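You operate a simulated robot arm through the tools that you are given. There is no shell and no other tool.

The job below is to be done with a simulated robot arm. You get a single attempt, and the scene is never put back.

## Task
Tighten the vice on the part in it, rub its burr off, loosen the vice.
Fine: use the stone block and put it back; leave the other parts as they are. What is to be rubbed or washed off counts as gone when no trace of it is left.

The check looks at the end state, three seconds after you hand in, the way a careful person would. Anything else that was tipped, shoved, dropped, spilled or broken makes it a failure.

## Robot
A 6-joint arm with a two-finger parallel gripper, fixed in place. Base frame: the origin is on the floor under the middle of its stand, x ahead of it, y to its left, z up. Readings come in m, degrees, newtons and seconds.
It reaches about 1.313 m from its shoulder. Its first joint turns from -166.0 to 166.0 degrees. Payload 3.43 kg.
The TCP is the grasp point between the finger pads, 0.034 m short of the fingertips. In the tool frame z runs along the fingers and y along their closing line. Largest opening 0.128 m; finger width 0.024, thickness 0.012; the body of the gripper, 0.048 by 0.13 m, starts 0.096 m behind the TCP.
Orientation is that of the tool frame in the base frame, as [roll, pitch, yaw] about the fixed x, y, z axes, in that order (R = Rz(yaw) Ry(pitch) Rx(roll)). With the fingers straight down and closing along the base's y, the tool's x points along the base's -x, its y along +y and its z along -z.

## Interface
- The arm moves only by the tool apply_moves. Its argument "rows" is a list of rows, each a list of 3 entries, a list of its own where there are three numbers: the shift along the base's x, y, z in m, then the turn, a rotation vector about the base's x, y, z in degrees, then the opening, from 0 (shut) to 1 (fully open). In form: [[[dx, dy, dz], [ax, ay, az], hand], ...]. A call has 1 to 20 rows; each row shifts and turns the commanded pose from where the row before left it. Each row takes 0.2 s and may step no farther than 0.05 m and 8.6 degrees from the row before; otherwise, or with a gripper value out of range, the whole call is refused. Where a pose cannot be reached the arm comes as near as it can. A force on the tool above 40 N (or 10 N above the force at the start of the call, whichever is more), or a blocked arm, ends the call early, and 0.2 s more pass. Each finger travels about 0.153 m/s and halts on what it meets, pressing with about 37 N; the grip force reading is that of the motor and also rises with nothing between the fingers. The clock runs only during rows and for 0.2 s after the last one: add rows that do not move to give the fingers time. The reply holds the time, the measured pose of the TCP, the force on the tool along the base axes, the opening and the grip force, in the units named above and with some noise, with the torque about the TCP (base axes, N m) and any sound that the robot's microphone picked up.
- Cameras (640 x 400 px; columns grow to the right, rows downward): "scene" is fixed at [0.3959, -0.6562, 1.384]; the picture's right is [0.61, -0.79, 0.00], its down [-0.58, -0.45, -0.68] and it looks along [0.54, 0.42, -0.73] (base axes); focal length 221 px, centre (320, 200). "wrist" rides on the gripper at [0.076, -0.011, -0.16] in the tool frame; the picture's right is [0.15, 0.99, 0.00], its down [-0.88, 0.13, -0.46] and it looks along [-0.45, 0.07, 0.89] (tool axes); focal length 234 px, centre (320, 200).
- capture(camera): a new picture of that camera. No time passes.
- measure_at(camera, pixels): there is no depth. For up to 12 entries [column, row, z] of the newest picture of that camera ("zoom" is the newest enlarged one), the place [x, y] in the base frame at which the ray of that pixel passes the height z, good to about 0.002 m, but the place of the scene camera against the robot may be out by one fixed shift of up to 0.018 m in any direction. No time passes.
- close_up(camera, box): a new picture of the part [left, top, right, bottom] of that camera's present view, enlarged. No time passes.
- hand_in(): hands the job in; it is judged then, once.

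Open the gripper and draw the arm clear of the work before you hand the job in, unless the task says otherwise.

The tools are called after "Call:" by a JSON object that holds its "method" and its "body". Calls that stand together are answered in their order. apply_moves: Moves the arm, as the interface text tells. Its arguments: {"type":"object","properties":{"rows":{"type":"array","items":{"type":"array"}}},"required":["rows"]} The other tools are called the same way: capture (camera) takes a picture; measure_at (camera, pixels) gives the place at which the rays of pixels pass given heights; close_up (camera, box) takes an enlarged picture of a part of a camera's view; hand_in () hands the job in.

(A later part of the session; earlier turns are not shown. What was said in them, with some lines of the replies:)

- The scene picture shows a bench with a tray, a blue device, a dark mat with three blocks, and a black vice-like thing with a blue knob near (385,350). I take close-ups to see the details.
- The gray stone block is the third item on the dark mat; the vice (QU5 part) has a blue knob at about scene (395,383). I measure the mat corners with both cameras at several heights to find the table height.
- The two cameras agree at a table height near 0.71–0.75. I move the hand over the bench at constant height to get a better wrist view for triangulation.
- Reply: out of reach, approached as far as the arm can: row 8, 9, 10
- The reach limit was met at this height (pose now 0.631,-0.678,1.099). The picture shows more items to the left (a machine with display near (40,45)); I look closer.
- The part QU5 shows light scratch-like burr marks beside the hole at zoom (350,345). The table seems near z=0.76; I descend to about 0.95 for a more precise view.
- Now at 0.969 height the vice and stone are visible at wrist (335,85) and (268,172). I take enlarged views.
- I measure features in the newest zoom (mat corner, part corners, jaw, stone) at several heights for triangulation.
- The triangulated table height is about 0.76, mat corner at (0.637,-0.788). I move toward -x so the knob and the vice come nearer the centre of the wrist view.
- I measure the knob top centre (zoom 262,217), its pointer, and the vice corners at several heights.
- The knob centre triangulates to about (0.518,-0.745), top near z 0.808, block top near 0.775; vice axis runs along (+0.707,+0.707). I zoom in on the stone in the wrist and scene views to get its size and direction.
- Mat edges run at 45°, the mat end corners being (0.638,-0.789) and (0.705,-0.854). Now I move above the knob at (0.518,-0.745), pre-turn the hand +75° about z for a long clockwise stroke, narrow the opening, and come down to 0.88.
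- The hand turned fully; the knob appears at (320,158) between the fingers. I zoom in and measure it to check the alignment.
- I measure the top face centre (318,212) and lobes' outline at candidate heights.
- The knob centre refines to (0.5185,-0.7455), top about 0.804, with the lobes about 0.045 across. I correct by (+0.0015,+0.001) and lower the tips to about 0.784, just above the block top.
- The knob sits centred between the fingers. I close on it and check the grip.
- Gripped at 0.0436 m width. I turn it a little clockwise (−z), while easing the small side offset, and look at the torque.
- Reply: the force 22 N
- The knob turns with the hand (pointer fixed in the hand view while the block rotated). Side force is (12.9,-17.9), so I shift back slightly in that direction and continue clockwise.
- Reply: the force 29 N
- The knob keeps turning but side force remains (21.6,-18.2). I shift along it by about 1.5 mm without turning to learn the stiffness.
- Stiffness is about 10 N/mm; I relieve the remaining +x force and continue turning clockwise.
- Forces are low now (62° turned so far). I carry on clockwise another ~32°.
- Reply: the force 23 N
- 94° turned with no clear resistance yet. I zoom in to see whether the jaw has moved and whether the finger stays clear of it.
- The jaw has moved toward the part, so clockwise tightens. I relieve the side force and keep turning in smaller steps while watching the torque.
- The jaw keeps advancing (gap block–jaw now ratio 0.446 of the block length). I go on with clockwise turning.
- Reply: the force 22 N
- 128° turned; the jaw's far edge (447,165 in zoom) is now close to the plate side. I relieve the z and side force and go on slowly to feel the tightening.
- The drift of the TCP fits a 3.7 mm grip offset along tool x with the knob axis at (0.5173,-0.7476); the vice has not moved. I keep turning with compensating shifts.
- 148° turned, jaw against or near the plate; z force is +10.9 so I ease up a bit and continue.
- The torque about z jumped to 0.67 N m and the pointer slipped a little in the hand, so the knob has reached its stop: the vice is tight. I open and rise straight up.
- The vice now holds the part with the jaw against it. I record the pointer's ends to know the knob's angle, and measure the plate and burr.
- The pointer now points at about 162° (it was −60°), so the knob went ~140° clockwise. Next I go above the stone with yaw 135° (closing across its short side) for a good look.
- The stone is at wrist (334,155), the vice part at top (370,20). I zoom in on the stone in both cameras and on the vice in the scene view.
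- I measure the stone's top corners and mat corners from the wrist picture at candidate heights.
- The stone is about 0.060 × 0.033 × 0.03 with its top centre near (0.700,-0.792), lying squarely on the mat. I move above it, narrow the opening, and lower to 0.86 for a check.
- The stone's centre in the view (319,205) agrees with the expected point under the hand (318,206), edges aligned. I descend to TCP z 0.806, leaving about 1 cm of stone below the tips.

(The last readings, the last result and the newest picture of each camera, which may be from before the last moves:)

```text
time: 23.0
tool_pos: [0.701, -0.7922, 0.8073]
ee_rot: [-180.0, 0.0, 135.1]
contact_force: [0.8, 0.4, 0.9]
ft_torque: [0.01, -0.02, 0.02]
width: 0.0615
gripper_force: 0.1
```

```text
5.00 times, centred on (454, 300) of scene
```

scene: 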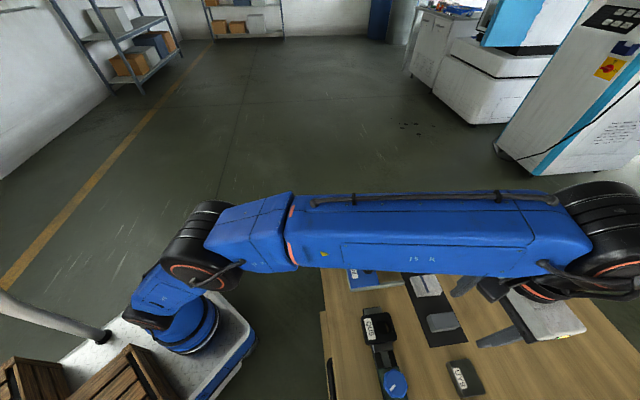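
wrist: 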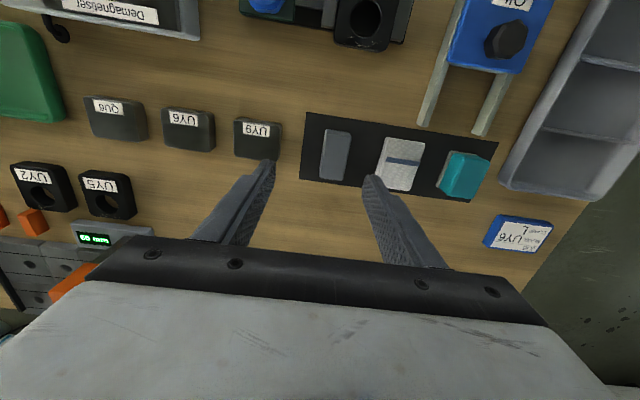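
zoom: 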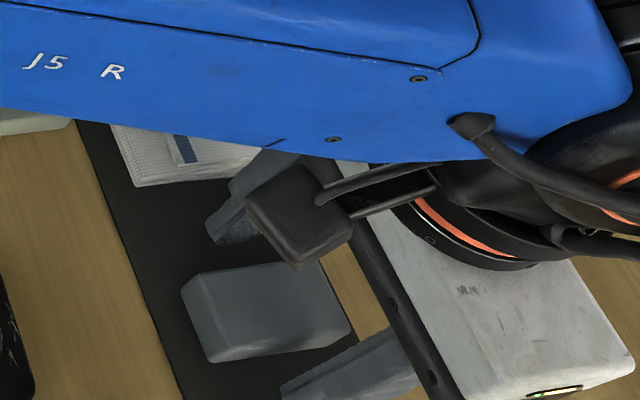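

The fingers straddle the stone with clearance. I close on it.

Call:
{"method": "apply_moves", "body": {"rows": [[[0, 0, 0], [0, 0, 0], 0.3], [[0, 0, 0], [0, 0, 0], 0], [[0, 0, 0], [0, 0, 0], 0]]}}

Call:
{"method": "close_up", "body": {"camera": "wrist", "box": [220, 100, 420, 225]}}

```text
time: 23.8
tool_pos: [0.6999, -0.7929, 0.807]
ee_rot: [179.9, 0.0, 135.1]
contact_force: [1.4, 1.0, 0.1]
ft_torque: [0.03, 0.02, -0.05]
width: 0.0333
gripper_force: 37.0
```

```text
3.20 times, centred on (320, 162) of wrist
```

zoom: 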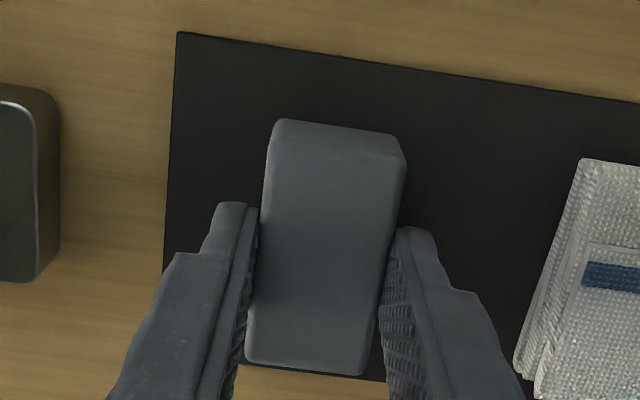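

Gripped at 0.0333 m width. I lift the stone straight up by about 0.09.

Call:
{"method": "apply_moves", "body": {"rows": [[[0, 0, 0.005], [0, 0, 0], 0], [[0, 0, 0.015], [0, 0, 0], 0], [[0, 0, 0.03], [0, 0, 0], 0], [[0, 0, 0.03], [0, 0, 0], 0], [[0, 0, 0.01], [0, 0, 0], 0], [[0, 0, 0], [0, 0, 0], 0]]}}

Call:
{"method": "capture", "body": {"camera": "wrist"}}

Call:
{"method": "close_up", "body": {"camera": "scene", "box": [350, 260, 510, 360]}}

```text
time: 25.2
tool_pos: [0.7014, -0.7918, 0.8968]
ee_rot: [180.0, 0.0, 135.0]
contact_force: [0.5, 0.3, -1.2]
ft_torque: [0.0, 0.02, 0.0]
width: 0.0331
gripper_force: 36.7
```

```text
taken
```

wrist: 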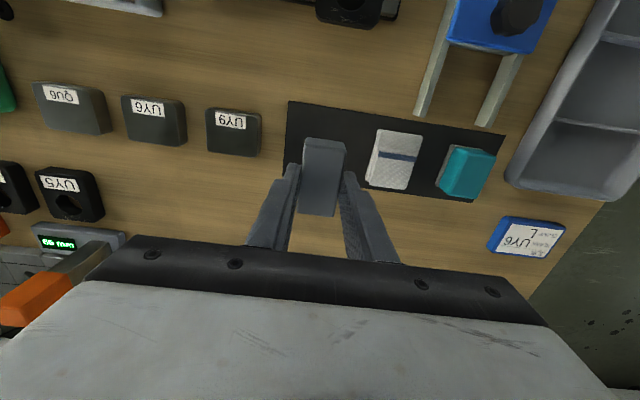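

```text
4.00 times, centred on (430, 310) of scene
```

zoom: 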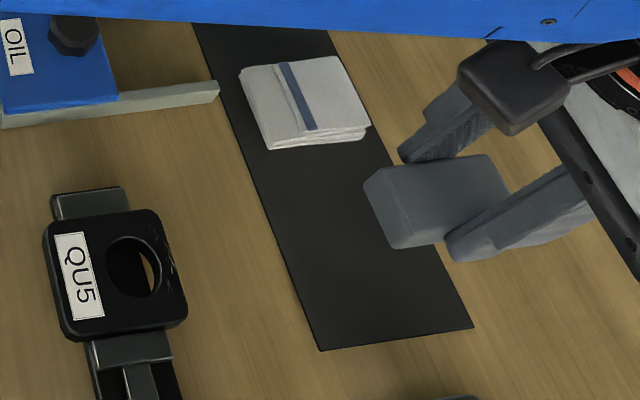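

The stone is held safely (about 1 N weight). I move the hand so that the camera is right above the vice, to triangulate the plate top and the burr exactly.

Call:
{"method": "apply_moves", "body": {"rows": [[[-0.016, 0.021, 0.005], [0, 0, 0], 0], [[-0.016, 0.021, 0], [0, 0, 0], 0], [[-0.015, 0.021, 0], [0, 0, 0], 0], [[0, 0, 0], [0, 0, 0], 0]]}}

Call:
{"method": "capture", "body": {"camera": "wrist"}}

Call:
{"method": "close_up", "body": {"camera": "wrist", "box": [270, 40, 398, 120]}}

```text
time: 26.2
tool_pos: [0.6535, -0.7291, 0.903]
ee_rot: [-179.9, -0.1, 135.1]
contact_force: [0.0, 0.4, -0.4]
ft_torque: [0.0, -0.01, 0.01]
width: 0.0332
gripper_force: 36.6
```

```text
taken
```

wrist: 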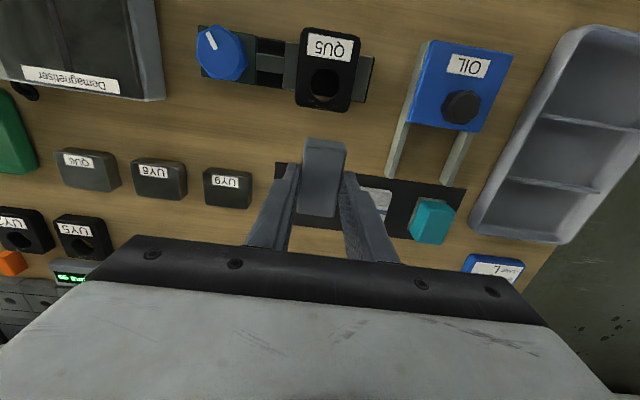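

```text
5.00 times, centred on (334, 80) of wrist
```

zoom: 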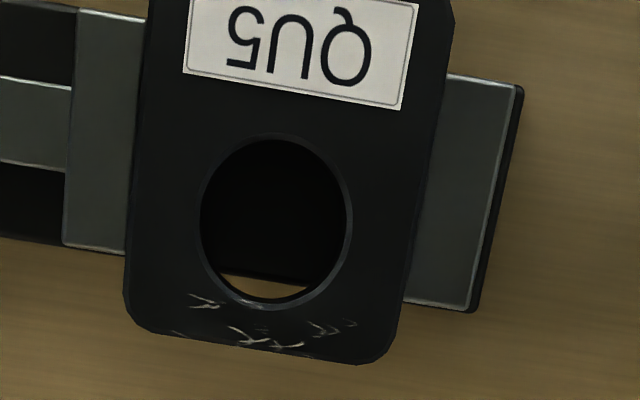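

Now the burr is clearly visible between the hole and the plate edge, from zoom (190,300) to (355,345). I measure burr, hole, plate and jaw corners.

Call:
{"method": "measure_at", "body": {"camera": "zoom", "pixels": [[190, 300, 0.787], [355, 323, 0.787], [175, 333, 0.787], [300, 348, 0.787], [270, 340, 0.787], [276, 220, 0.787], [276, 220, 0.8], [126, 310, 0.787], [395, 350, 0.787], [186, 70, 0.787], [402, 108, 0.787], [445, 20, 0.787]]}}

Call:
{"method": "apply_moves", "body": {"rows": [[[0.02, -0.02, 0], [0, 0, 0], 0], [[0.015, -0.015, 0], [0, 0, 0], 0], [[0, 0, 0], [0, 0, 0], 0]]}}

Call:
{"method": "close_up", "body": {"camera": "wrist", "box": [270, 0, 398, 80]}}

```text
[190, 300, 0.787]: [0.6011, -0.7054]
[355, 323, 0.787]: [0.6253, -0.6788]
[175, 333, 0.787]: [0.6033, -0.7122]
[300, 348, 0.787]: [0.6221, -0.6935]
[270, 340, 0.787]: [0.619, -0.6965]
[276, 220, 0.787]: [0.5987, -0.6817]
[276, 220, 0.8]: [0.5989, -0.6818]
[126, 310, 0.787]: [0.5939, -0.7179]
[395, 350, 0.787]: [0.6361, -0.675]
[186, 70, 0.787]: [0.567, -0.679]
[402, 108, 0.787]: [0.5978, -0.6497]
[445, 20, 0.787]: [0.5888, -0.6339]
```

```text
time: 27.0
tool_pos: [0.687, -0.7653, 0.9006]
ee_rot: [179.9, -0.2, 135.1]
contact_force: [0.2, -0.1, -0.9]
ft_torque: [-0.01, -0.01, -0.03]
width: 0.0332
gripper_force: 37.1
```

```text
5.00 times, centred on (334, 40) of wrist
```

zoom: 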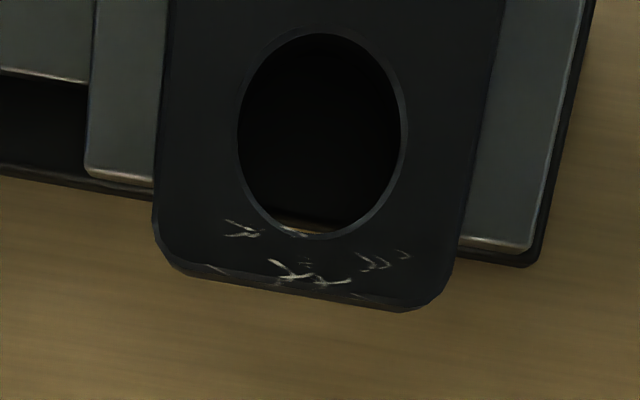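

I measure the same features from this second position for the plate-top height.

Call:
{"method": "measure_at", "body": {"camera": "zoom", "pixels": [[322, 136, 0.78], [322, 136, 0.79], [322, 136, 0.8], [228, 222, 0.78], [228, 222, 0.79], [228, 222, 0.8], [403, 250, 0.78], [403, 250, 0.8], [153, 230, 0.79], [443, 290, 0.79]]}}

```text
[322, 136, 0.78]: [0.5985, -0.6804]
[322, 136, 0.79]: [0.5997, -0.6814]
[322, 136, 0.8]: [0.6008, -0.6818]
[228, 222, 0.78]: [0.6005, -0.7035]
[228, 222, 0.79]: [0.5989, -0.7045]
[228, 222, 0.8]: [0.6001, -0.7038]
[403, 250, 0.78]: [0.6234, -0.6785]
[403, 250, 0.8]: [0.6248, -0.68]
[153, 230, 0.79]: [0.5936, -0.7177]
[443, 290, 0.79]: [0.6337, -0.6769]
```

Combined views give the burr band at u=−0.078…−0.036 along the vice axis and v=0.918…0.933 outward, with label edge at v=0.8815. I bring the stone above the target TCP (0.611,-0.692), keeping the height.

Call:
{"method": "apply_moves", "body": {"rows": [[[-0.0256, 0.0243, 0], [0, 0, 0], 0], [[-0.0255, 0.0243, 0], [0, 0, 0], 0], [[-0.0255, 0.0243, 0], [0, 0, 0], 0], [[0, 0, -0.02], [0, 0, 0], 0], [[0, 0, -0.02], [0, 0, 0], 0], [[0, 0, -0.01], [0, 0, 0], 0], [[0, 0, 0], [0, 0, 0], 0]]}}

Call:
{"method": "capture", "body": {"camera": "wrist"}}

Call:
{"method": "close_up", "body": {"camera": "scene", "box": [330, 280, 458, 360]}}

```text
time: 28.6
tool_pos: [0.6116, -0.6926, 0.853]
ee_rot: [-179.9, 0.0, 135.1]
contact_force: [1.0, -0.2, -1.3]
ft_torque: [-0.01, 0.04, 0.01]
width: 0.0335
gripper_force: 37.8
```

```text
taken
```

wrist: 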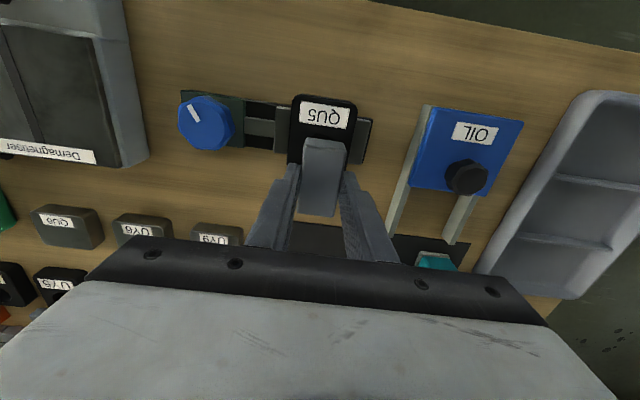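

```text
5.00 times, centred on (394, 320) of scene
```

zoom: 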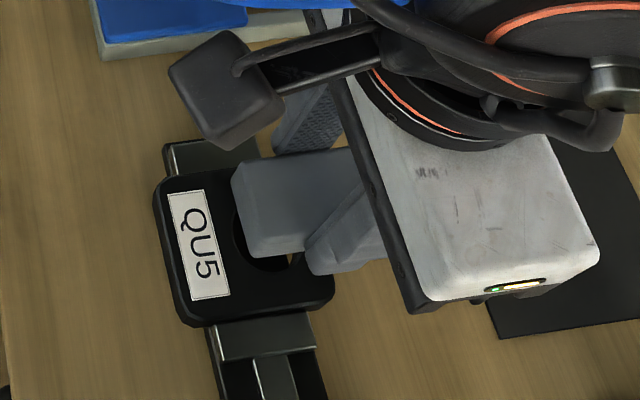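

The stone hovers over the burr side, ending short of the label. I lower in small steps, watching the force.

Call:
{"method": "apply_moves", "body": {"rows": [[[0, 0, -0.005], [0, 0, 0], 0], [[0, 0, -0.004], [0, 0, 0], 0], [[0, 0, -0.002], [0, 0, 0], 0], [[0, 0, -0.002], [0, 0, 0], 0], [[0, 0, 0], [0, 0, 0], 0]]}}

```text
time: 29.8
tool_pos: [0.6125, -0.6914, 0.839]
ee_rot: [180.0, 0.0, 135.1]
contact_force: [-0.3, -0.1, -1.0]
ft_torque: [-0.02, -0.01, -0.01]
width: 0.0333
gripper_force: 36.7
```

No contact yet at 0.839; I continue down in 1 mm steps.

Call:
{"method": "apply_moves", "body": {"rows": [[[0, 0, -0.001], [0, 0, 0], 0], [[0, 0, -0.001], [0, 0, 0], 0], [[0, 0, -0.001], [0, 0, 0], 0], [[0, 0, 0], [0, 0, 0], 0]]}}

```text
time: 30.8
tool_pos: [0.6113, -0.6915, 0.8372]
ee_rot: [-180.0, -0.1, 135.1]
contact_force: [-0.2, 0.2, -2.0]
ft_torque: [-0.01, -0.01, 0.01]
width: 0.0333
gripper_force: 37.5
```

Still free (z force −2, about the stone's weight plus noise). I go 2 mm further in 1 mm steps.

Call:
{"method": "apply_moves", "body": {"rows": [[[0, 0, -0.001], [0, 0, 0], 0], [[0, 0, -0.001], [0, 0, 0], 0], [[0, 0, 0], [0, 0, 0], 0]]}}

```text
time: 31.6
tool_pos: [0.6132, -0.6921, 0.8351]
ee_rot: [-180.0, 0.1, 135.2]
contact_force: [-0.2, -0.9, -1.5]
ft_torque: [0.0, -0.02, 0.01]
width: 0.0334
gripper_force: 37.3
```

No contact yet; again 2 mm further.

Call:
{"method": "apply_moves", "body": {"rows": [[[0, 0, -0.001], [0, 0, 0], 0], [[0, 0, -0.001], [0, 0, 0], 0], [[0, 0, 0], [0, 0, 0], 0]]}}

```text
time: 32.4
tool_pos: [0.6125, -0.6916, 0.8338]
ee_rot: [-179.9, 0.1, 135.1]
contact_force: [-2.6, -3.8, 9.7]
ft_torque: [0.17, 0.31, 0.1]
width: 0.0332
gripper_force: 36.8
```

Contact at about 0.8335 with +9.7 N. I rub along the vice axis with ±12 mm strokes, keeping the press.

Call:
{"method": "apply_moves", "body": {"rows": [[[0.0042, 0.0042, 0], [0, 0, 0], 0], [[0.0042, 0.0042, 0], [0, 0, 0], 0], [[-0.0042, -0.0042, 0], [0, 0, 0], 0], [[-0.0042, -0.0042, 0], [0, 0, 0], 0], [[-0.0042, -0.0042, 0], [0, 0, 0], 0], [[-0.0042, -0.0042, 0], [0, 0, 0], 0], [[0.0042, 0.0042, 0], [0, 0, 0], 0], [[0.0042, 0.0042, 0], [0, 0, 0], 0]]}}

Call:
{"method": "close_up", "body": {"camera": "scene", "box": [330, 280, 458, 360]}}

```text
time: 34.2
tool_pos: [0.6103, -0.6925, 0.8332]
ee_rot: [179.9, 0.0, 135.1]
contact_force: [-4.2, -4.4, 13.6]
ft_torque: [-0.23, 0.18, -0.01]
width: 0.0334
gripper_force: 37.0
```

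```text
5.00 times, centred on (394, 320) of scene
```

zoom: 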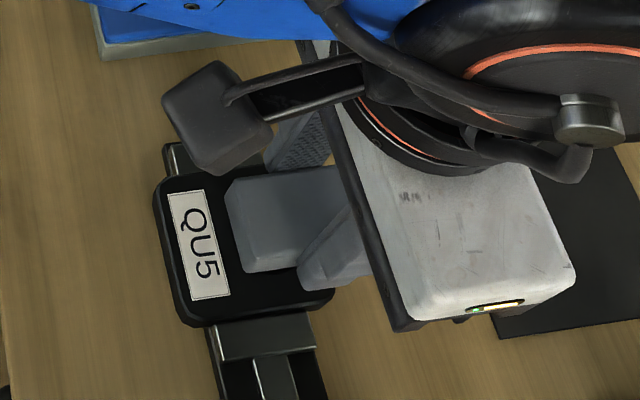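

The contact holds at 13.6 N, the stone clear of the label and the part steady. I do more strokes, some shifted outward by a few millimetres to cover the edge.

Call:
{"method": "apply_moves", "body": {"rows": [[[0.0063, 0.0021, 0], [0, 0, 0], 0], [[0.0042, 0.0042, 0], [0, 0, 0], 0], [[-0.0042, -0.0042, 0], [0, 0, 0], 0], [[-0.0042, -0.0042, 0], [0, 0, 0], 0], [[-0.0042, -0.0042, 0], [0, 0, 0], 0], [[-0.0042, -0.0042, 0], [0, 0, 0], 0], [[0.0042, 0.0042, 0], [0, 0, 0], 0], [[0.0042, 0.0042, 0], [0, 0, 0], 0], [[0.0042, 0.0042, 0], [0, 0, 0], 0], [[0.0042, 0.0042, 0], [0, 0, 0], 0], [[-0.0042, -0.0042, 0], [0, 0, 0], 0], [[-0.0042, -0.0042, 0], [0, 0, 0], 0], [[-0.0042, -0.0042, 0], [0, 0, 0], 0], [[-0.0042, -0.0042, 0], [0, 0, 0], 0], [[0.0042, 0.0042, 0], [0, 0, 0], 0], [[0.0021, 0.0063, 0], [0, 0, 0], 0]]}}

```text
time: 37.6
tool_pos: [0.6112, -0.6921, 0.8337]
ee_rot: [180.0, 0.0, 135.1]
contact_force: [-3.6, -7.4, 16.5]
ft_torque: [-0.24, 0.06, 0.01]
width: 0.0334
gripper_force: 37.2
```

I lift the stone and move back to the viewing position to check the burr.

Call:
{"method": "apply_moves", "body": {"rows": [[[0, 0, 0.02], [0, 0, 0], 0], [[0, 0, 0.03], [0, 0, 0], 0], [[0.02, -0.018, 0.02], [0, 0, 0], 0], [[0.022, -0.019, 0], [0, 0, 0], 0], [[0, 0, 0], [0, 0, 0], 0]]}}

Call:
{"method": "close_up", "body": {"camera": "wrist", "box": [270, 40, 398, 120]}}

Call:
{"method": "close_up", "body": {"camera": "wrist", "box": [302, 60, 366, 110]}}

```text
time: 38.8
tool_pos: [0.6527, -0.7289, 0.9047]
ee_rot: [-179.9, 0.1, 135.1]
contact_force: [0.1, 0.1, -0.8]
ft_torque: [0.01, 0.01, -0.03]
width: 0.0332
gripper_force: 37.4
```

```text
5.00 times, centred on (334, 80) of wrist
```

zoom: 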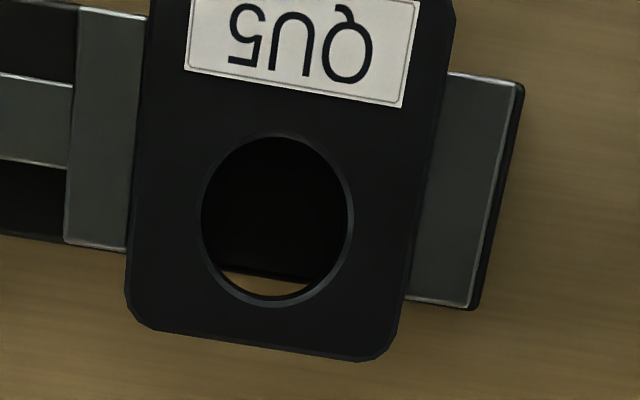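

```text
8.00 times, centred on (334, 85) of wrist
```

zoom: 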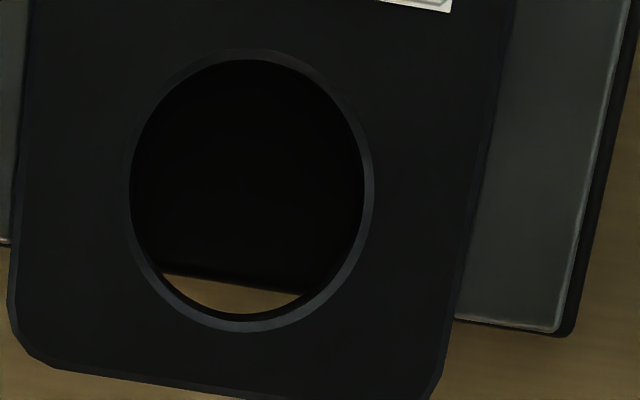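

The burr marks no longer show in the zoom. I check for faint traces from a lower/closer angle and the scene camera.

Call:
{"method": "apply_moves", "body": {"rows": [[[0.014, -0.014, -0.02], [0, 0, 0], 0], [[0.012, -0.012, -0.015], [0, 0, 0], 0], [[0, 0, 0], [0, 0, 0], 0]]}}

Call:
{"method": "capture", "body": {"camera": "wrist"}}

Call:
{"method": "close_up", "body": {"camera": "wrist", "box": [290, 10, 386, 70]}}

Call:
{"method": "close_up", "body": {"camera": "scene", "box": [350, 300, 414, 340]}}

```text
time: 39.6
tool_pos: [0.6825, -0.7554, 0.8674]
ee_rot: [180.0, 0.0, 135.1]
contact_force: [0.5, 0.1, -1.9]
ft_torque: [0.0, 0.03, 0.03]
width: 0.0335
gripper_force: 36.7
```

```text
taken
```

wrist: 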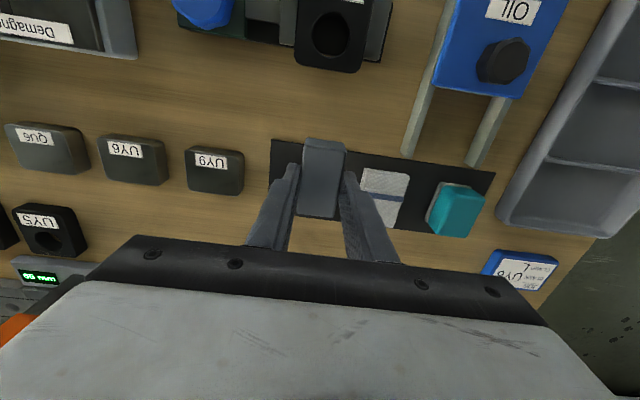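

```text
6.67 times, centred on (338, 40) of wrist
```

zoom: 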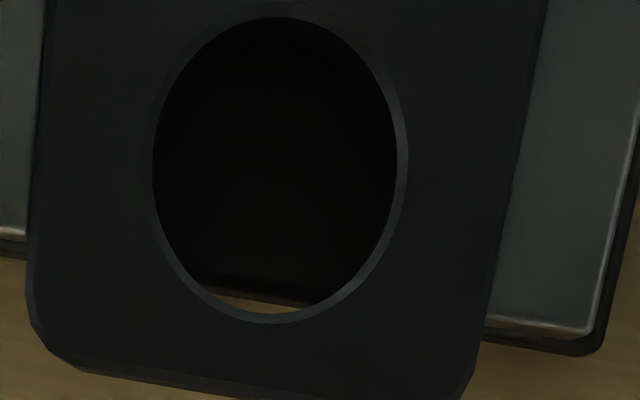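

```text
10.00 times, centred on (382, 320) of scene
```

zoom: 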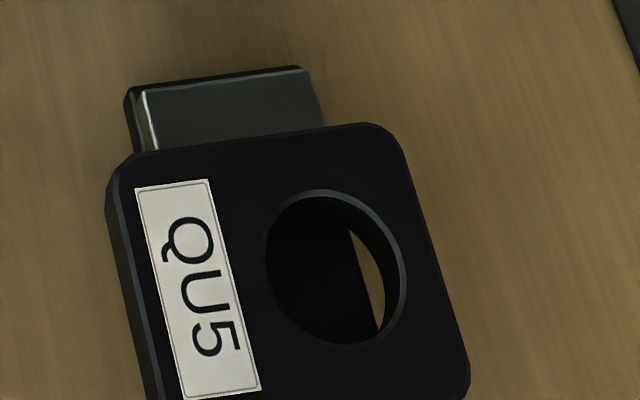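

No trace of the burr is left in any view. Summing my commanded shifts, the pick pose is (+0.0206,-0.0379,-0.060) from here; I move over it and look before lowering.

Call:
{"method": "apply_moves", "body": {"rows": [[[0.0103, -0.019, 0], [0, 0, 0], 0], [[0.0103, -0.0189, 0], [0, 0, 0], 0], [[0, 0, -0.015], [0, 0, 0], 0], [[0, 0, -0.015], [0, 0, 0], 0], [[0, 0, -0.015], [0, 0, 0], 0], [[0, 0, 0], [0, 0, 0], 0]]}}

Call:
{"method": "close_up", "body": {"camera": "wrist", "box": [220, 100, 420, 225]}}

```text
time: 41.0
tool_pos: [0.701, -0.7937, 0.8214]
ee_rot: [180.0, -0.1, 135.1]
contact_force: [-0.4, 1.2, -1.1]
ft_torque: [0.0, -0.01, -0.01]
width: 0.0335
gripper_force: 36.6
```

```text
3.20 times, centred on (320, 162) of wrist
```

zoom: 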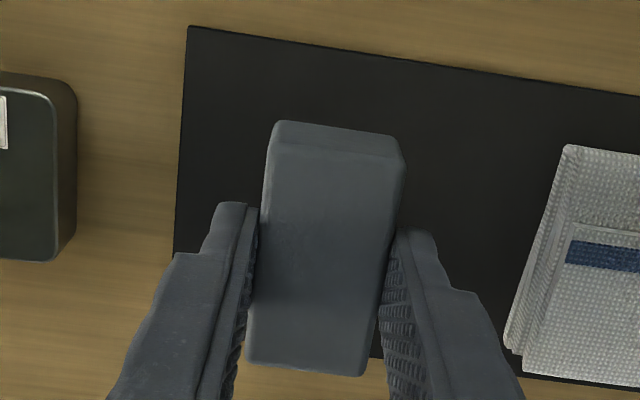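

The stone sits in the hand as when picked, 15 mm above its place. I lower it: 13 mm, then in 1 mm steps with force check.

Call:
{"method": "apply_moves", "body": {"rows": [[[0, 0, -0.008], [0, 0, 0], 0], [[0, 0, -0.004], [0, 0, 0], 0], [[0, 0, -0.001], [0, 0, 0], 0], [[0, 0, -0.001], [0, 0, 0], 0], [[0, 0, 0], [0, 0, 0], 0]]}}

```text
time: 42.2
tool_pos: [0.7015, -0.793, 0.8082]
ee_rot: [179.9, -0.1, 135.1]
contact_force: [0.3, -0.5, -0.8]
ft_torque: [0.0, -0.01, 0.02]
width: 0.0335
gripper_force: 36.8
```

No contact yet at 0.808; 1 mm more, then check.

Call:
{"method": "apply_moves", "body": {"rows": [[[0, 0, -0.0007], [0, 0, 0], 0], [[0, 0, -0.0005], [0, 0, 0], 0], [[0, 0, 0], [0, 0, 0], 0]]}}

```text
time: 43.0
tool_pos: [0.7001, -0.7929, 0.8077]
ee_rot: [-180.0, 0.0, 135.1]
contact_force: [-0.2, 1.0, -1.5]
ft_torque: [0.0, 0.0, 0.01]
width: 0.0333
gripper_force: 36.8
```

Still no contact force; I continue in half-millimetre steps.

Call:
{"method": "apply_moves", "body": {"rows": [[[0, 0, -0.0005], [0, 0, 0], 0], [[0, 0, -0.0005], [0, 0, 0], 0], [[0, 0, 0], [0, 0, 0], 0]]}}

```text
time: 43.8
tool_pos: [0.6997, -0.7934, 0.8065]
ee_rot: [-180.0, 0.0, 135.1]
contact_force: [-0.5, -0.5, -2.4]
ft_torque: [0.02, -0.01, 0.0]
width: 0.0331
gripper_force: 37.3
```

Call:
{"method": "apply_moves", "body": {"rows": [[[0, 0, -0.0005], [0, 0, 0], 0], [[0, 0, -0.0005], [0, 0, 0], 0], [[0, 0, 0], [0, 0, 0], 0]]}}

```text
time: 44.6
tool_pos: [0.7012, -0.7923, 0.8071]
ee_rot: [179.9, 0.1, 135.1]
contact_force: [5.2, -5.4, 11.3]
ft_torque: [-0.08, -0.12, -0.02]
width: 0.0333
gripper_force: 37.1
```

The stone touches the mat (z force +11.3). I back off half a millimetre and then open the fingers to let it rest.

Call:
{"method": "apply_moves", "body": {"rows": [[[0, 0, 0.0007], [0, 0, 0], 0], [[0, 0, 0], [0, 0, 0], 0.3], [[0, 0, 0], [0, 0, 0], 0.48], [[0, 0, 0], [0, 0, 0], 0.48]]}}

Call:
{"method": "close_up", "body": {"camera": "wrist", "box": [220, 100, 420, 225]}}

```text
time: 45.6
tool_pos: [0.6998, -0.7936, 0.8066]
ee_rot: [180.0, 0.0, 135.0]
contact_force: [-0.4, -0.2, -0.6]
ft_torque: [0.03, -0.02, 0.02]
width: 0.0612
gripper_force: 0.0
```

```text
3.20 times, centred on (320, 162) of wrist
```

zoom: 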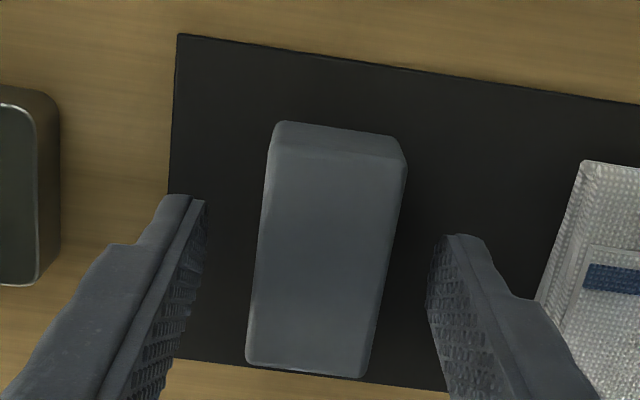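

The stone rests where it was. I rise and move back above the knob axis (0.5174,-0.7466), turning the hand to yaw about 95°.

Call:
{"method": "apply_moves", "body": {"rows": [[[0, 0, 0.03], [0, 0, 0], 0.48], [[0, 0, 0.04], [0, 0, 0], 0.48], [[0, 0, 0.04], [0, 0, 0], 0.5], [[-0.03, 0.0077, 0.01], [0, 0, -7], 0.6], [[-0.03, 0.0077, 0], [0, 0, -7], 0.6], [[-0.03, 0.0077, 0], [0, 0, -7], 0.6], [[-0.03, 0.0077, 0], [0, 0, -7], 0.6], [[-0.03, 0.0077, 0], [0, 0, -7], 0.6], [[-0.0326, 0.0079, 0], [0, 0, -5], 0.6], [[0, 0, 0], [0, 0, 0], 0.6]]}}

Call:
{"method": "capture", "body": {"camera": "wrist"}}

Call:
{"method": "close_up", "body": {"camera": "wrist", "box": [240, 60, 400, 160]}}

```text
time: 47.8
tool_pos: [0.5188, -0.7484, 0.925]
ee_rot: [-180.0, 0.0, 95.2]
contact_force: [-0.3, 0.0, -0.4]
ft_torque: [0.02, -0.02, 0.04]
width: 0.0767
gripper_force: 0.1
```

```text
taken
```

wrist: 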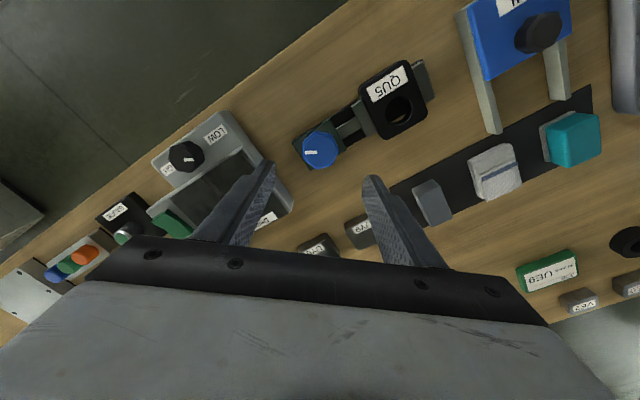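

```text
4.00 times, centred on (320, 110) of wrist
```

zoom: 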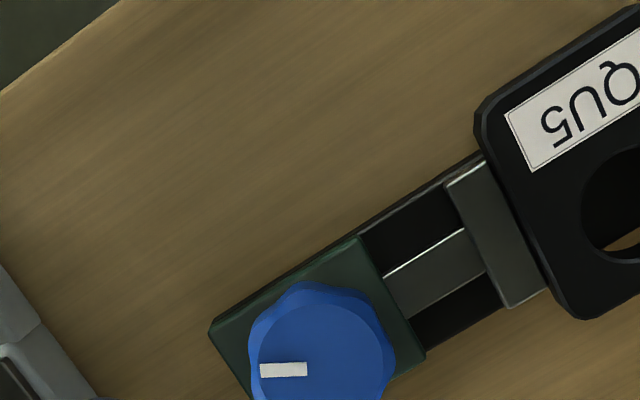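

Near the knob; I correct slightly and descend to 0.86 for an alignment check.

Call:
{"method": "apply_moves", "body": {"rows": [[[-0.001, 0.0013, -0.03], [0, 0, 0], 0.6], [[0, 0, -0.035], [0, 0, 0], 0.6], [[0, 0, 0], [0, 0, 0], 0.6]]}}

Call:
{"method": "close_up", "body": {"camera": "wrist", "box": [240, 110, 400, 210]}}

```text
time: 48.6
tool_pos: [0.5164, -0.7452, 0.8603]
ee_rot: [179.9, 0.0, 95.2]
contact_force: [0.3, 0.8, -0.2]
ft_torque: [0.02, -0.02, -0.05]
width: 0.0771
gripper_force: 0.1
```

```text
4.00 times, centred on (320, 160) of wrist
```

zoom: 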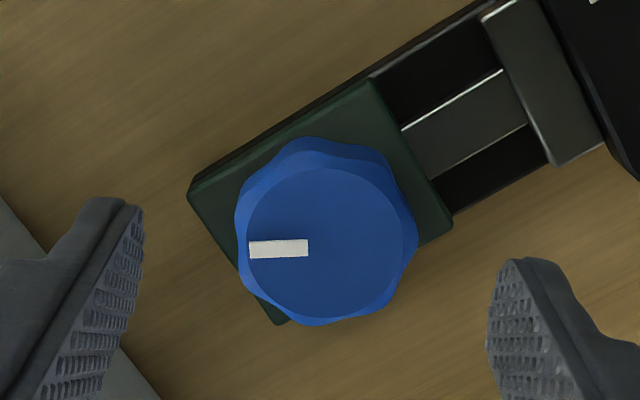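

Accounting for the earlier tracking (knob axis ≈ (0.5171,-0.7470), knob top ≈ 0.812), the hand is centred within ~1 mm. I shift (+0.001,-0.0007), descend to 0.818 and close.

Call:
{"method": "apply_moves", "body": {"rows": [[[0.001, -0.0007, -0.02], [0, 0, 0], 0.6], [[0, 0, -0.015], [0, 0, 0], 0.6], [[0, 0, -0.007], [0, 0, 0], 0.6], [[0, 0, 0], [0, 0, 0], 0.6], [[0, 0, 0], [0, 0, 0], 0.3], [[0, 0, 0], [0, 0, 0], 0], [[0, 0, 0], [0, 0, 0], 0]]}}

Call:
{"method": "close_up", "body": {"camera": "wrist", "box": [220, 100, 420, 225]}}

```text
time: 50.2
tool_pos: [0.5177, -0.7461, 0.8181]
ee_rot: [-180.0, 0.1, 95.1]
contact_force: [6.9, 1.8, -4.2]
ft_torque: [-0.3, -0.36, -0.01]
width: 0.0435
gripper_force: 45.0
```

```text
3.20 times, centred on (320, 162) of wrist
```

zoom: 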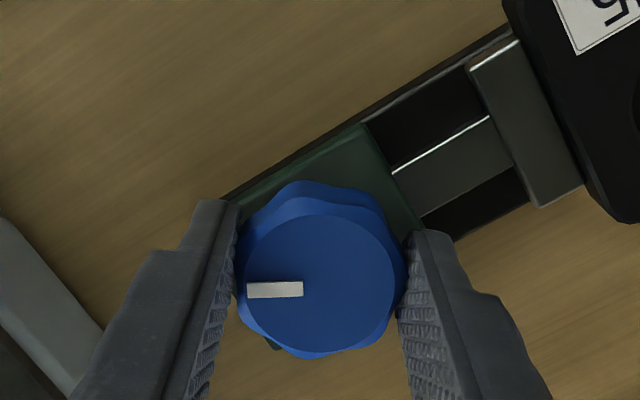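

Gripped again at 0.0435. I turn counter-clockwise (+z) in steps to loosen.

Call:
{"method": "apply_moves", "body": {"rows": [[[0.0004, 0.0001, 0], [0, 0, 4], 0], [[0, 0, 0], [0, 0, 8], 0], [[0, 0, 0], [0, 0, 8], 0]]}}

Call:
{"method": "close_up", "body": {"camera": "wrist", "box": [220, 80, 460, 230]}}

```text
time: 51.0
tool_pos: [0.518, -0.7465, 0.8181]
ee_rot: [-179.8, -0.1, 115.2]
contact_force: [-5.0, 0.2, -10.8]
ft_torque: [-0.97, -0.24, -0.02]
width: 0.0433
gripper_force: 45.5
```

```text
2.67 times, centred on (340, 155) of wrist
```

zoom: 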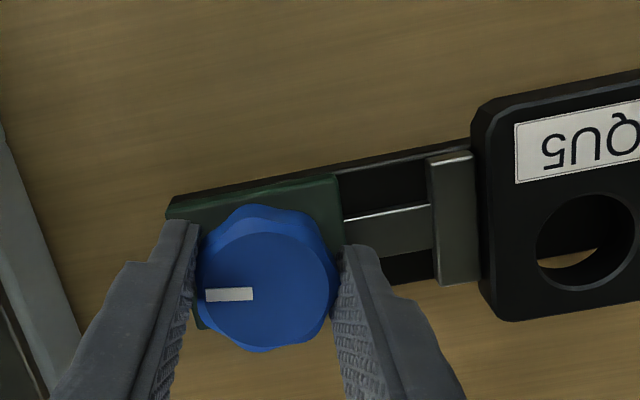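

The knob follows the hand and the jaw starts to part from the plate. I continue counter-clockwise, easing the z force.

Call:
{"method": "apply_moves", "body": {"rows": [[[-0.0004, 0, -0.0006], [0, 0, 8], 0], [[0, 0, 0], [0, 0, 8], 0], [[0, 0, 0], [0, 0, 8], 0], [[0, 0, 0], [0, 0, 8], 0]]}}

Call:
{"method": "close_up", "body": {"camera": "wrist", "box": [220, 100, 460, 250]}}

```text
time: 52.0
tool_pos: [0.5173, -0.7465, 0.8187]
ee_rot: [180.0, 0.0, 147.3]
contact_force: [-7.9, -11.8, -4.0]
ft_torque: [-0.77, -0.65, -0.04]
width: 0.0433
gripper_force: 45.0
```

```text
2.67 times, centred on (340, 175) of wrist
```

zoom: 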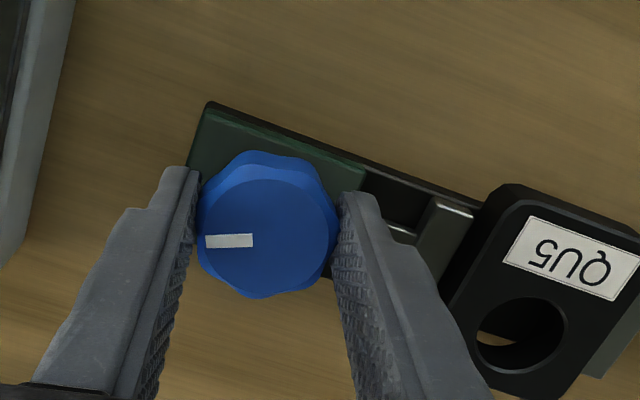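

52° loosened; side force is (-7.9,-11.8), so I shift slightly with it and continue.

Call:
{"method": "apply_moves", "body": {"rows": [[[-0.0005, -0.0008, 0], [0, 0, 8], 0], [[0, 0, 0], [0, 0, 8], 0], [[0, 0, 0], [0, 0, 8], 0], [[0, 0, 0], [0, 0, 8], 0]]}}

Call:
{"method": "close_up", "body": {"camera": "wrist", "box": [220, 100, 460, 250]}}

```text
time: 53.0
tool_pos: [0.5173, -0.7464, 0.818]
ee_rot: [-179.9, 0.0, 179.1]
contact_force: [-8.8, -22.1, 4.6]
ft_torque: [-0.59, 0.5, -0.03]
width: 0.0433
gripper_force: 45.3
```

```text
2.67 times, centred on (340, 175) of wrist
```

zoom: 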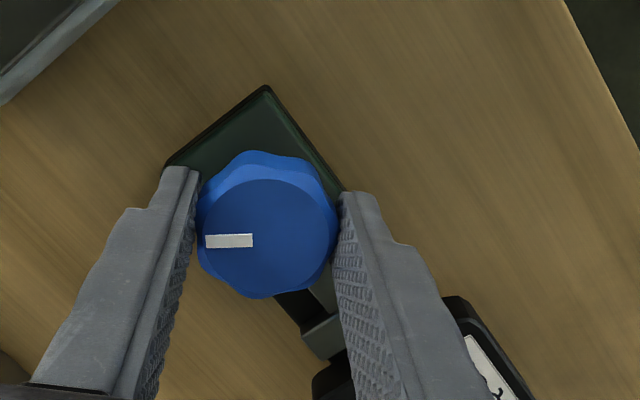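

84° so far; I relieve (-8.8,-22.1) by shifting (-0.0007,-0.0015) and continue.

Call:
{"method": "apply_moves", "body": {"rows": [[[-0.0007, -0.0015, 0], [0, 0, 4], 0], [[0, 0, 0], [0, 0, 8], 0], [[0, 0, 0], [0, 0, 8], 0], [[0, 0, 0], [0, 0, 8], 0]]}}

Call:
{"method": "close_up", "body": {"camera": "wrist", "box": [220, 100, 460, 250]}}

```text
time: 54.0
tool_pos: [0.5174, -0.7478, 0.8179]
ee_rot: [180.0, 0.0, -152.7]
contact_force: [-9.7, -5.2, 3.5]
ft_torque: [-0.24, 0.21, -0.01]
width: 0.0434
gripper_force: 45.4
```

```text
2.67 times, centred on (340, 175) of wrist
```

zoom: 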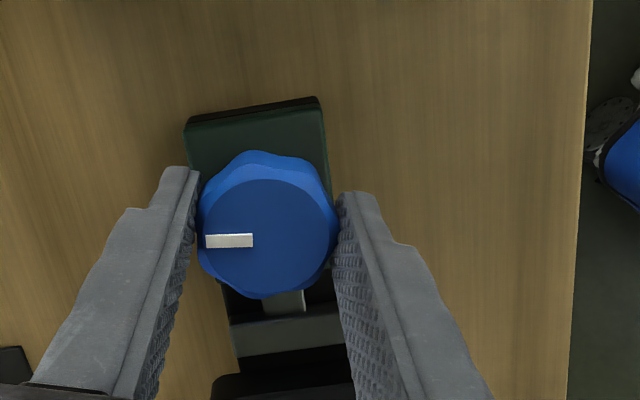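

112° turned back; about 28° more returns the knob to its first position. I continue with small corrections.

Call:
{"method": "apply_moves", "body": {"rows": [[[-0.0008, -0.0004, 0], [0, 0, 4], 0], [[0, 0, 0], [0, 0, 8], 0], [[0, 0, 0], [0, 0, 8], 0], [[0, 0, 0], [0, 0, 7], 0], [[0, 0, 0], [0, 0, 0], 0]]}}

Call:
{"method": "close_up", "body": {"camera": "wrist", "box": [220, 100, 460, 250]}}

```text
time: 55.2
tool_pos: [0.5167, -0.7504, 0.8172]
ee_rot: [-179.9, 0.0, -125.7]
contact_force: [21.2, -26.2, 2.4]
ft_torque: [-0.52, -0.67, -0.51]
width: 0.0436
gripper_force: 45.3
```

```text
2.67 times, centred on (340, 175) of wrist
```

zoom: 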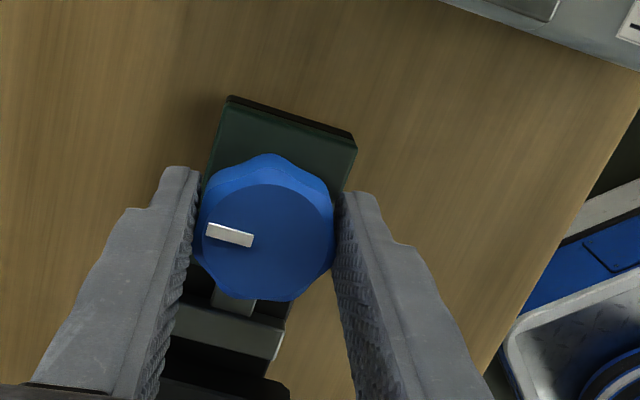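

The torque reads −0.51 about z and the pointer slipped slightly, so the knob is at its loose end stop, like at the start. I relieve the side force, unwind a bit and open.

Call:
{"method": "apply_moves", "body": {"rows": [[[0.0012, -0.0014, 0], [0, 0, -3], 0], [[0, 0, 0], [0, 0, 0], 0]]}}

```text
time: 55.8
tool_pos: [0.517, -0.7502, 0.8169]
ee_rot: [179.9, 0.0, -128.9]
contact_force: [5.1, -3.3, -3.0]
ft_torque: [-0.25, 0.5, -0.03]
width: 0.0432
gripper_force: 45.6
```

Forces have relaxed. I turn +2° once more to make sure the knob rests at its loose end, then open the fingers.

Call:
{"method": "apply_moves", "body": {"rows": [[[0.0003, -0.0003, 0], [0, 0, 2.5], 0], [[0, 0, 0], [0, 0, 0], 0]]}}

Call:
{"method": "close_up", "body": {"camera": "wrist", "box": [220, 100, 460, 250]}}

```text
time: 56.4
tool_pos: [0.5182, -0.7495, 0.8177]
ee_rot: [179.8, 0.1, -126.3]
contact_force: [-9.7, 12.9, -16.9]
ft_torque: [-0.68, 0.49, 0.07]
width: 0.0432
gripper_force: 45.2
```

```text
2.67 times, centred on (340, 175) of wrist
```

zoom: 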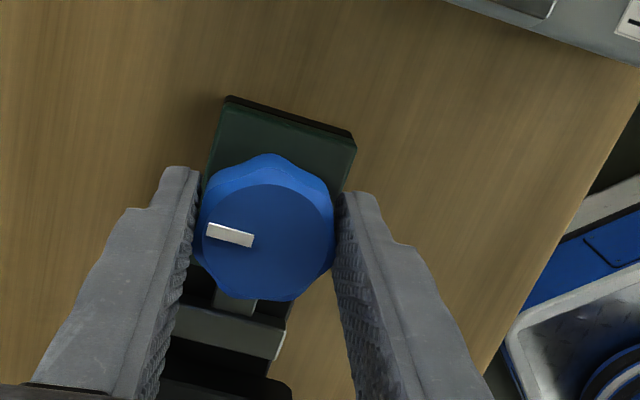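

The knob is at its loose end. Now I open the fingers and rise.

Call:
{"method": "apply_moves", "body": {"rows": [[[0, 0, 0], [0, 0, 0], 0.5], [[0, 0, 0], [0, 0, 0], 0.6], [[0, 0, 0.02], [0, 0, 0], 0.6], [[0, 0, 0.03], [0, 0, 0], 0.6], [[0, 0, 0.03], [0, 0, 0], 0.6], [[0, 0, 0.03], [0, 0, 0], 0.6], [[0, 0, 0], [0, 0, 0], 0.6]]}}

Call:
{"method": "capture", "body": {"camera": "wrist"}}

Call:
{"method": "close_up", "body": {"camera": "wrist", "box": [230, 90, 390, 190]}}

```text
time: 58.0
tool_pos: [0.5172, -0.7498, 0.9287]
ee_rot: [-180.0, 0.1, -126.4]
contact_force: [-0.3, 0.0, -0.1]
ft_torque: [-0.02, 0.01, 0.01]
width: 0.0768
gripper_force: 0.0
```

```text
taken
```

wrist: 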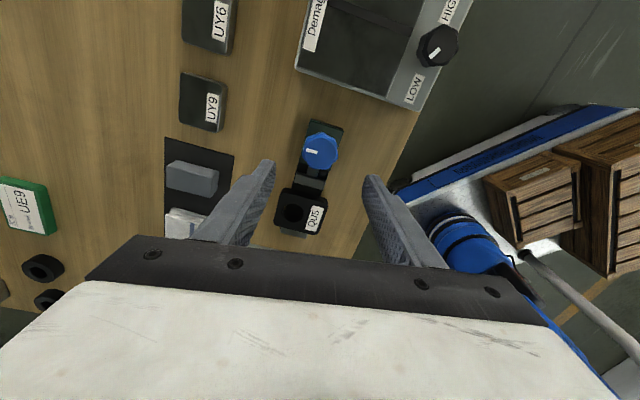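

```text
4.00 times, centred on (310, 140) of wrist
```

zoom: 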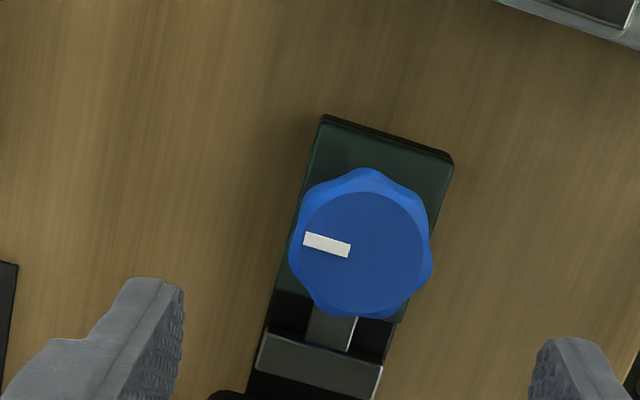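

I measure the pointer to compare with its first direction, then I'll draw the arm back to near its start pose and view everything.

Call:
{"method": "measure_at", "body": {"camera": "zoom", "pixels": [[350, 250, 0.812], [305, 238, 0.812], [322, 116, 0.775], [453, 163, 0.775]]}}

Call:
{"method": "apply_moves", "body": {"rows": [[[0, 0.02, 0.03], [0, 0, -6], 0.8], [[0.005, 0.035, 0.03], [0, 0, -6], 1], [[0.008, 0.04, 0.02], [0, 0, -6], 1], [[0.008, 0.04, 0.02], [0, 0, -6], 1], [[0.008, 0.04, 0.02], [0, 0, -6], 1], [[0.008, 0.04, 0.02], [0, 0, -6], 1], [[0.008, 0.04, 0.02], [0, 0, -6], 1], [[0.008, 0.04, 0.02], [0, 0, -6], 1], [[0.008, 0.04, 0.02], [0, 0, -5.6], 1], [[0.008, 0.04, 0.01], [0, 0, 0], 1], [[0.005, 0.035, 0], [0, 0, 0], 1], [[0, 0, 0], [0, 0, 0], 1]]}}

Call:
{"method": "capture", "body": {"camera": "scene"}}

Call:
{"method": "close_up", "body": {"camera": "scene", "box": [310, 300, 500, 400]}}

```text
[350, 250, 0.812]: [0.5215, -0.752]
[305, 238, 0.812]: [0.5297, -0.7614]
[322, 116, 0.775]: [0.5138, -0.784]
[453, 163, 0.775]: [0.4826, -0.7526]
```

```text
time: 60.6
tool_pos: [0.5912, -0.3383, 1.138]
ee_rot: [-179.9, -0.1, 180.0]
contact_force: [-0.5, -0.6, 0.3]
ft_torque: [-0.01, 0.02, -0.02]
width: 0.1283
gripper_force: 0.0
```

```text
taken
```

scene: 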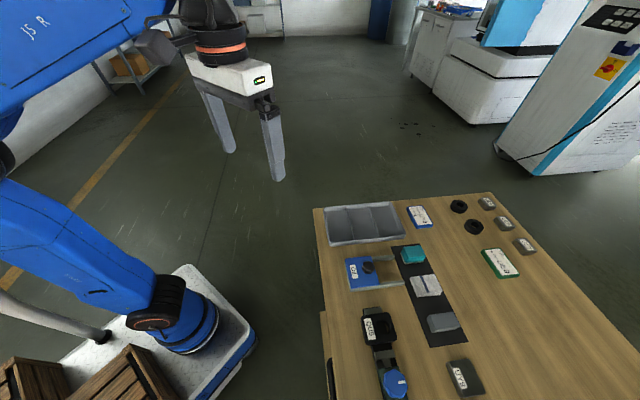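

```text
3.37 times, centred on (405, 350) of scene
```

zoom: 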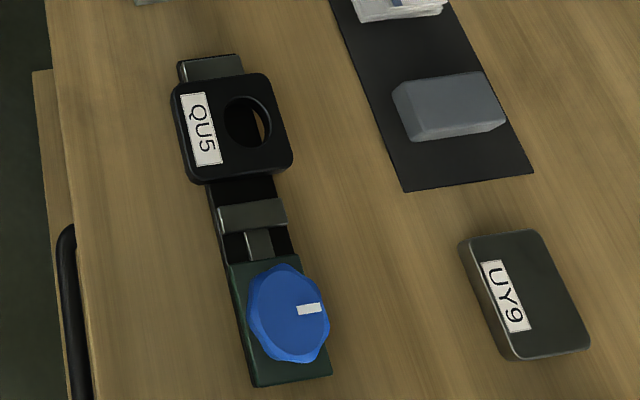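

Compared with the start, the stone, knob pointer and jaw are back in place; the part sits against the fixed jaw with no burr marks. I take final close-ups to be sure nothing else changed.

Call:
{"method": "close_up", "body": {"camera": "scene", "box": [350, 300, 414, 340]}}

Call:
{"method": "close_up", "body": {"camera": "scene", "box": [310, 190, 550, 340]}}

Call:
{"method": "close_up", "body": {"camera": "wrist", "box": [0, 0, 320, 200]}}

```text
10.00 times, centred on (382, 320) of scene
```

zoom: 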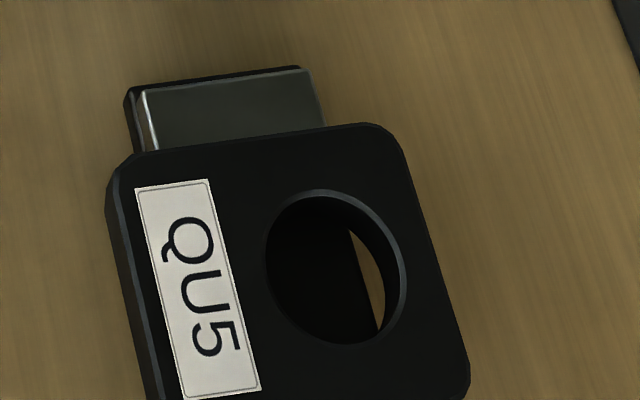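

```text
2.67 times, centred on (430, 265) of scene
```

zoom: 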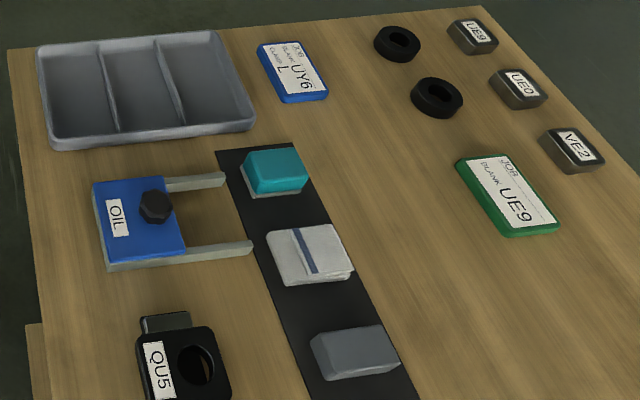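

```text
2.00 times, centred on (160, 100) of wrist
```

zoom: 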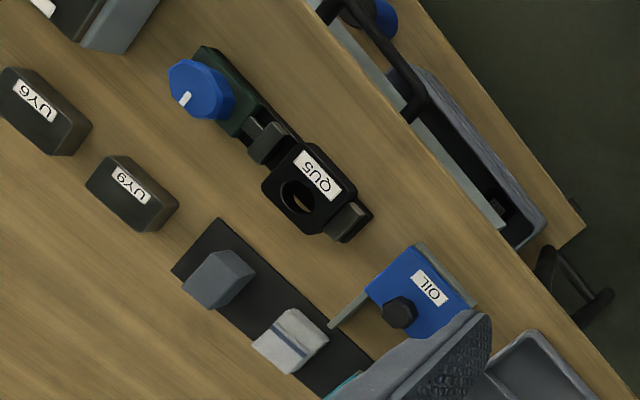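

Everything matches the starting layout: the stone is back on its mat, the vice is open, the burr is gone, and the arm is clear with the gripper open. I hand in.

Call:
{"method": "hand_in", "body": {}}

```text
The job is handed in.
```

I tightened the vice on part QU5, rubbed its burr off with the stone block, loosened the vice again, and handed the job in.

- **Vice:** I turned the knob clockwise about 140° until it stopped with the jaw against the part. After rubbing, I turned it back to its loose stop. The knob pointer is back where it was at the start.
- **Burr:** I rubbed with about 10–16 N of pressure between the hole and the plate edge. No marks showed afterwards in the wrist or scene close-ups.
- **Stone block:** it is back in its place on the mat, matching its first position in the pictures.
- **Part position:** clamping moved QU5 a few millimetres, and it now sits against the fixed jaw. I left it there.
- **Other items:** nothing else looked moved in the final pictures.

The arm is back near its start pose with the gripper open.
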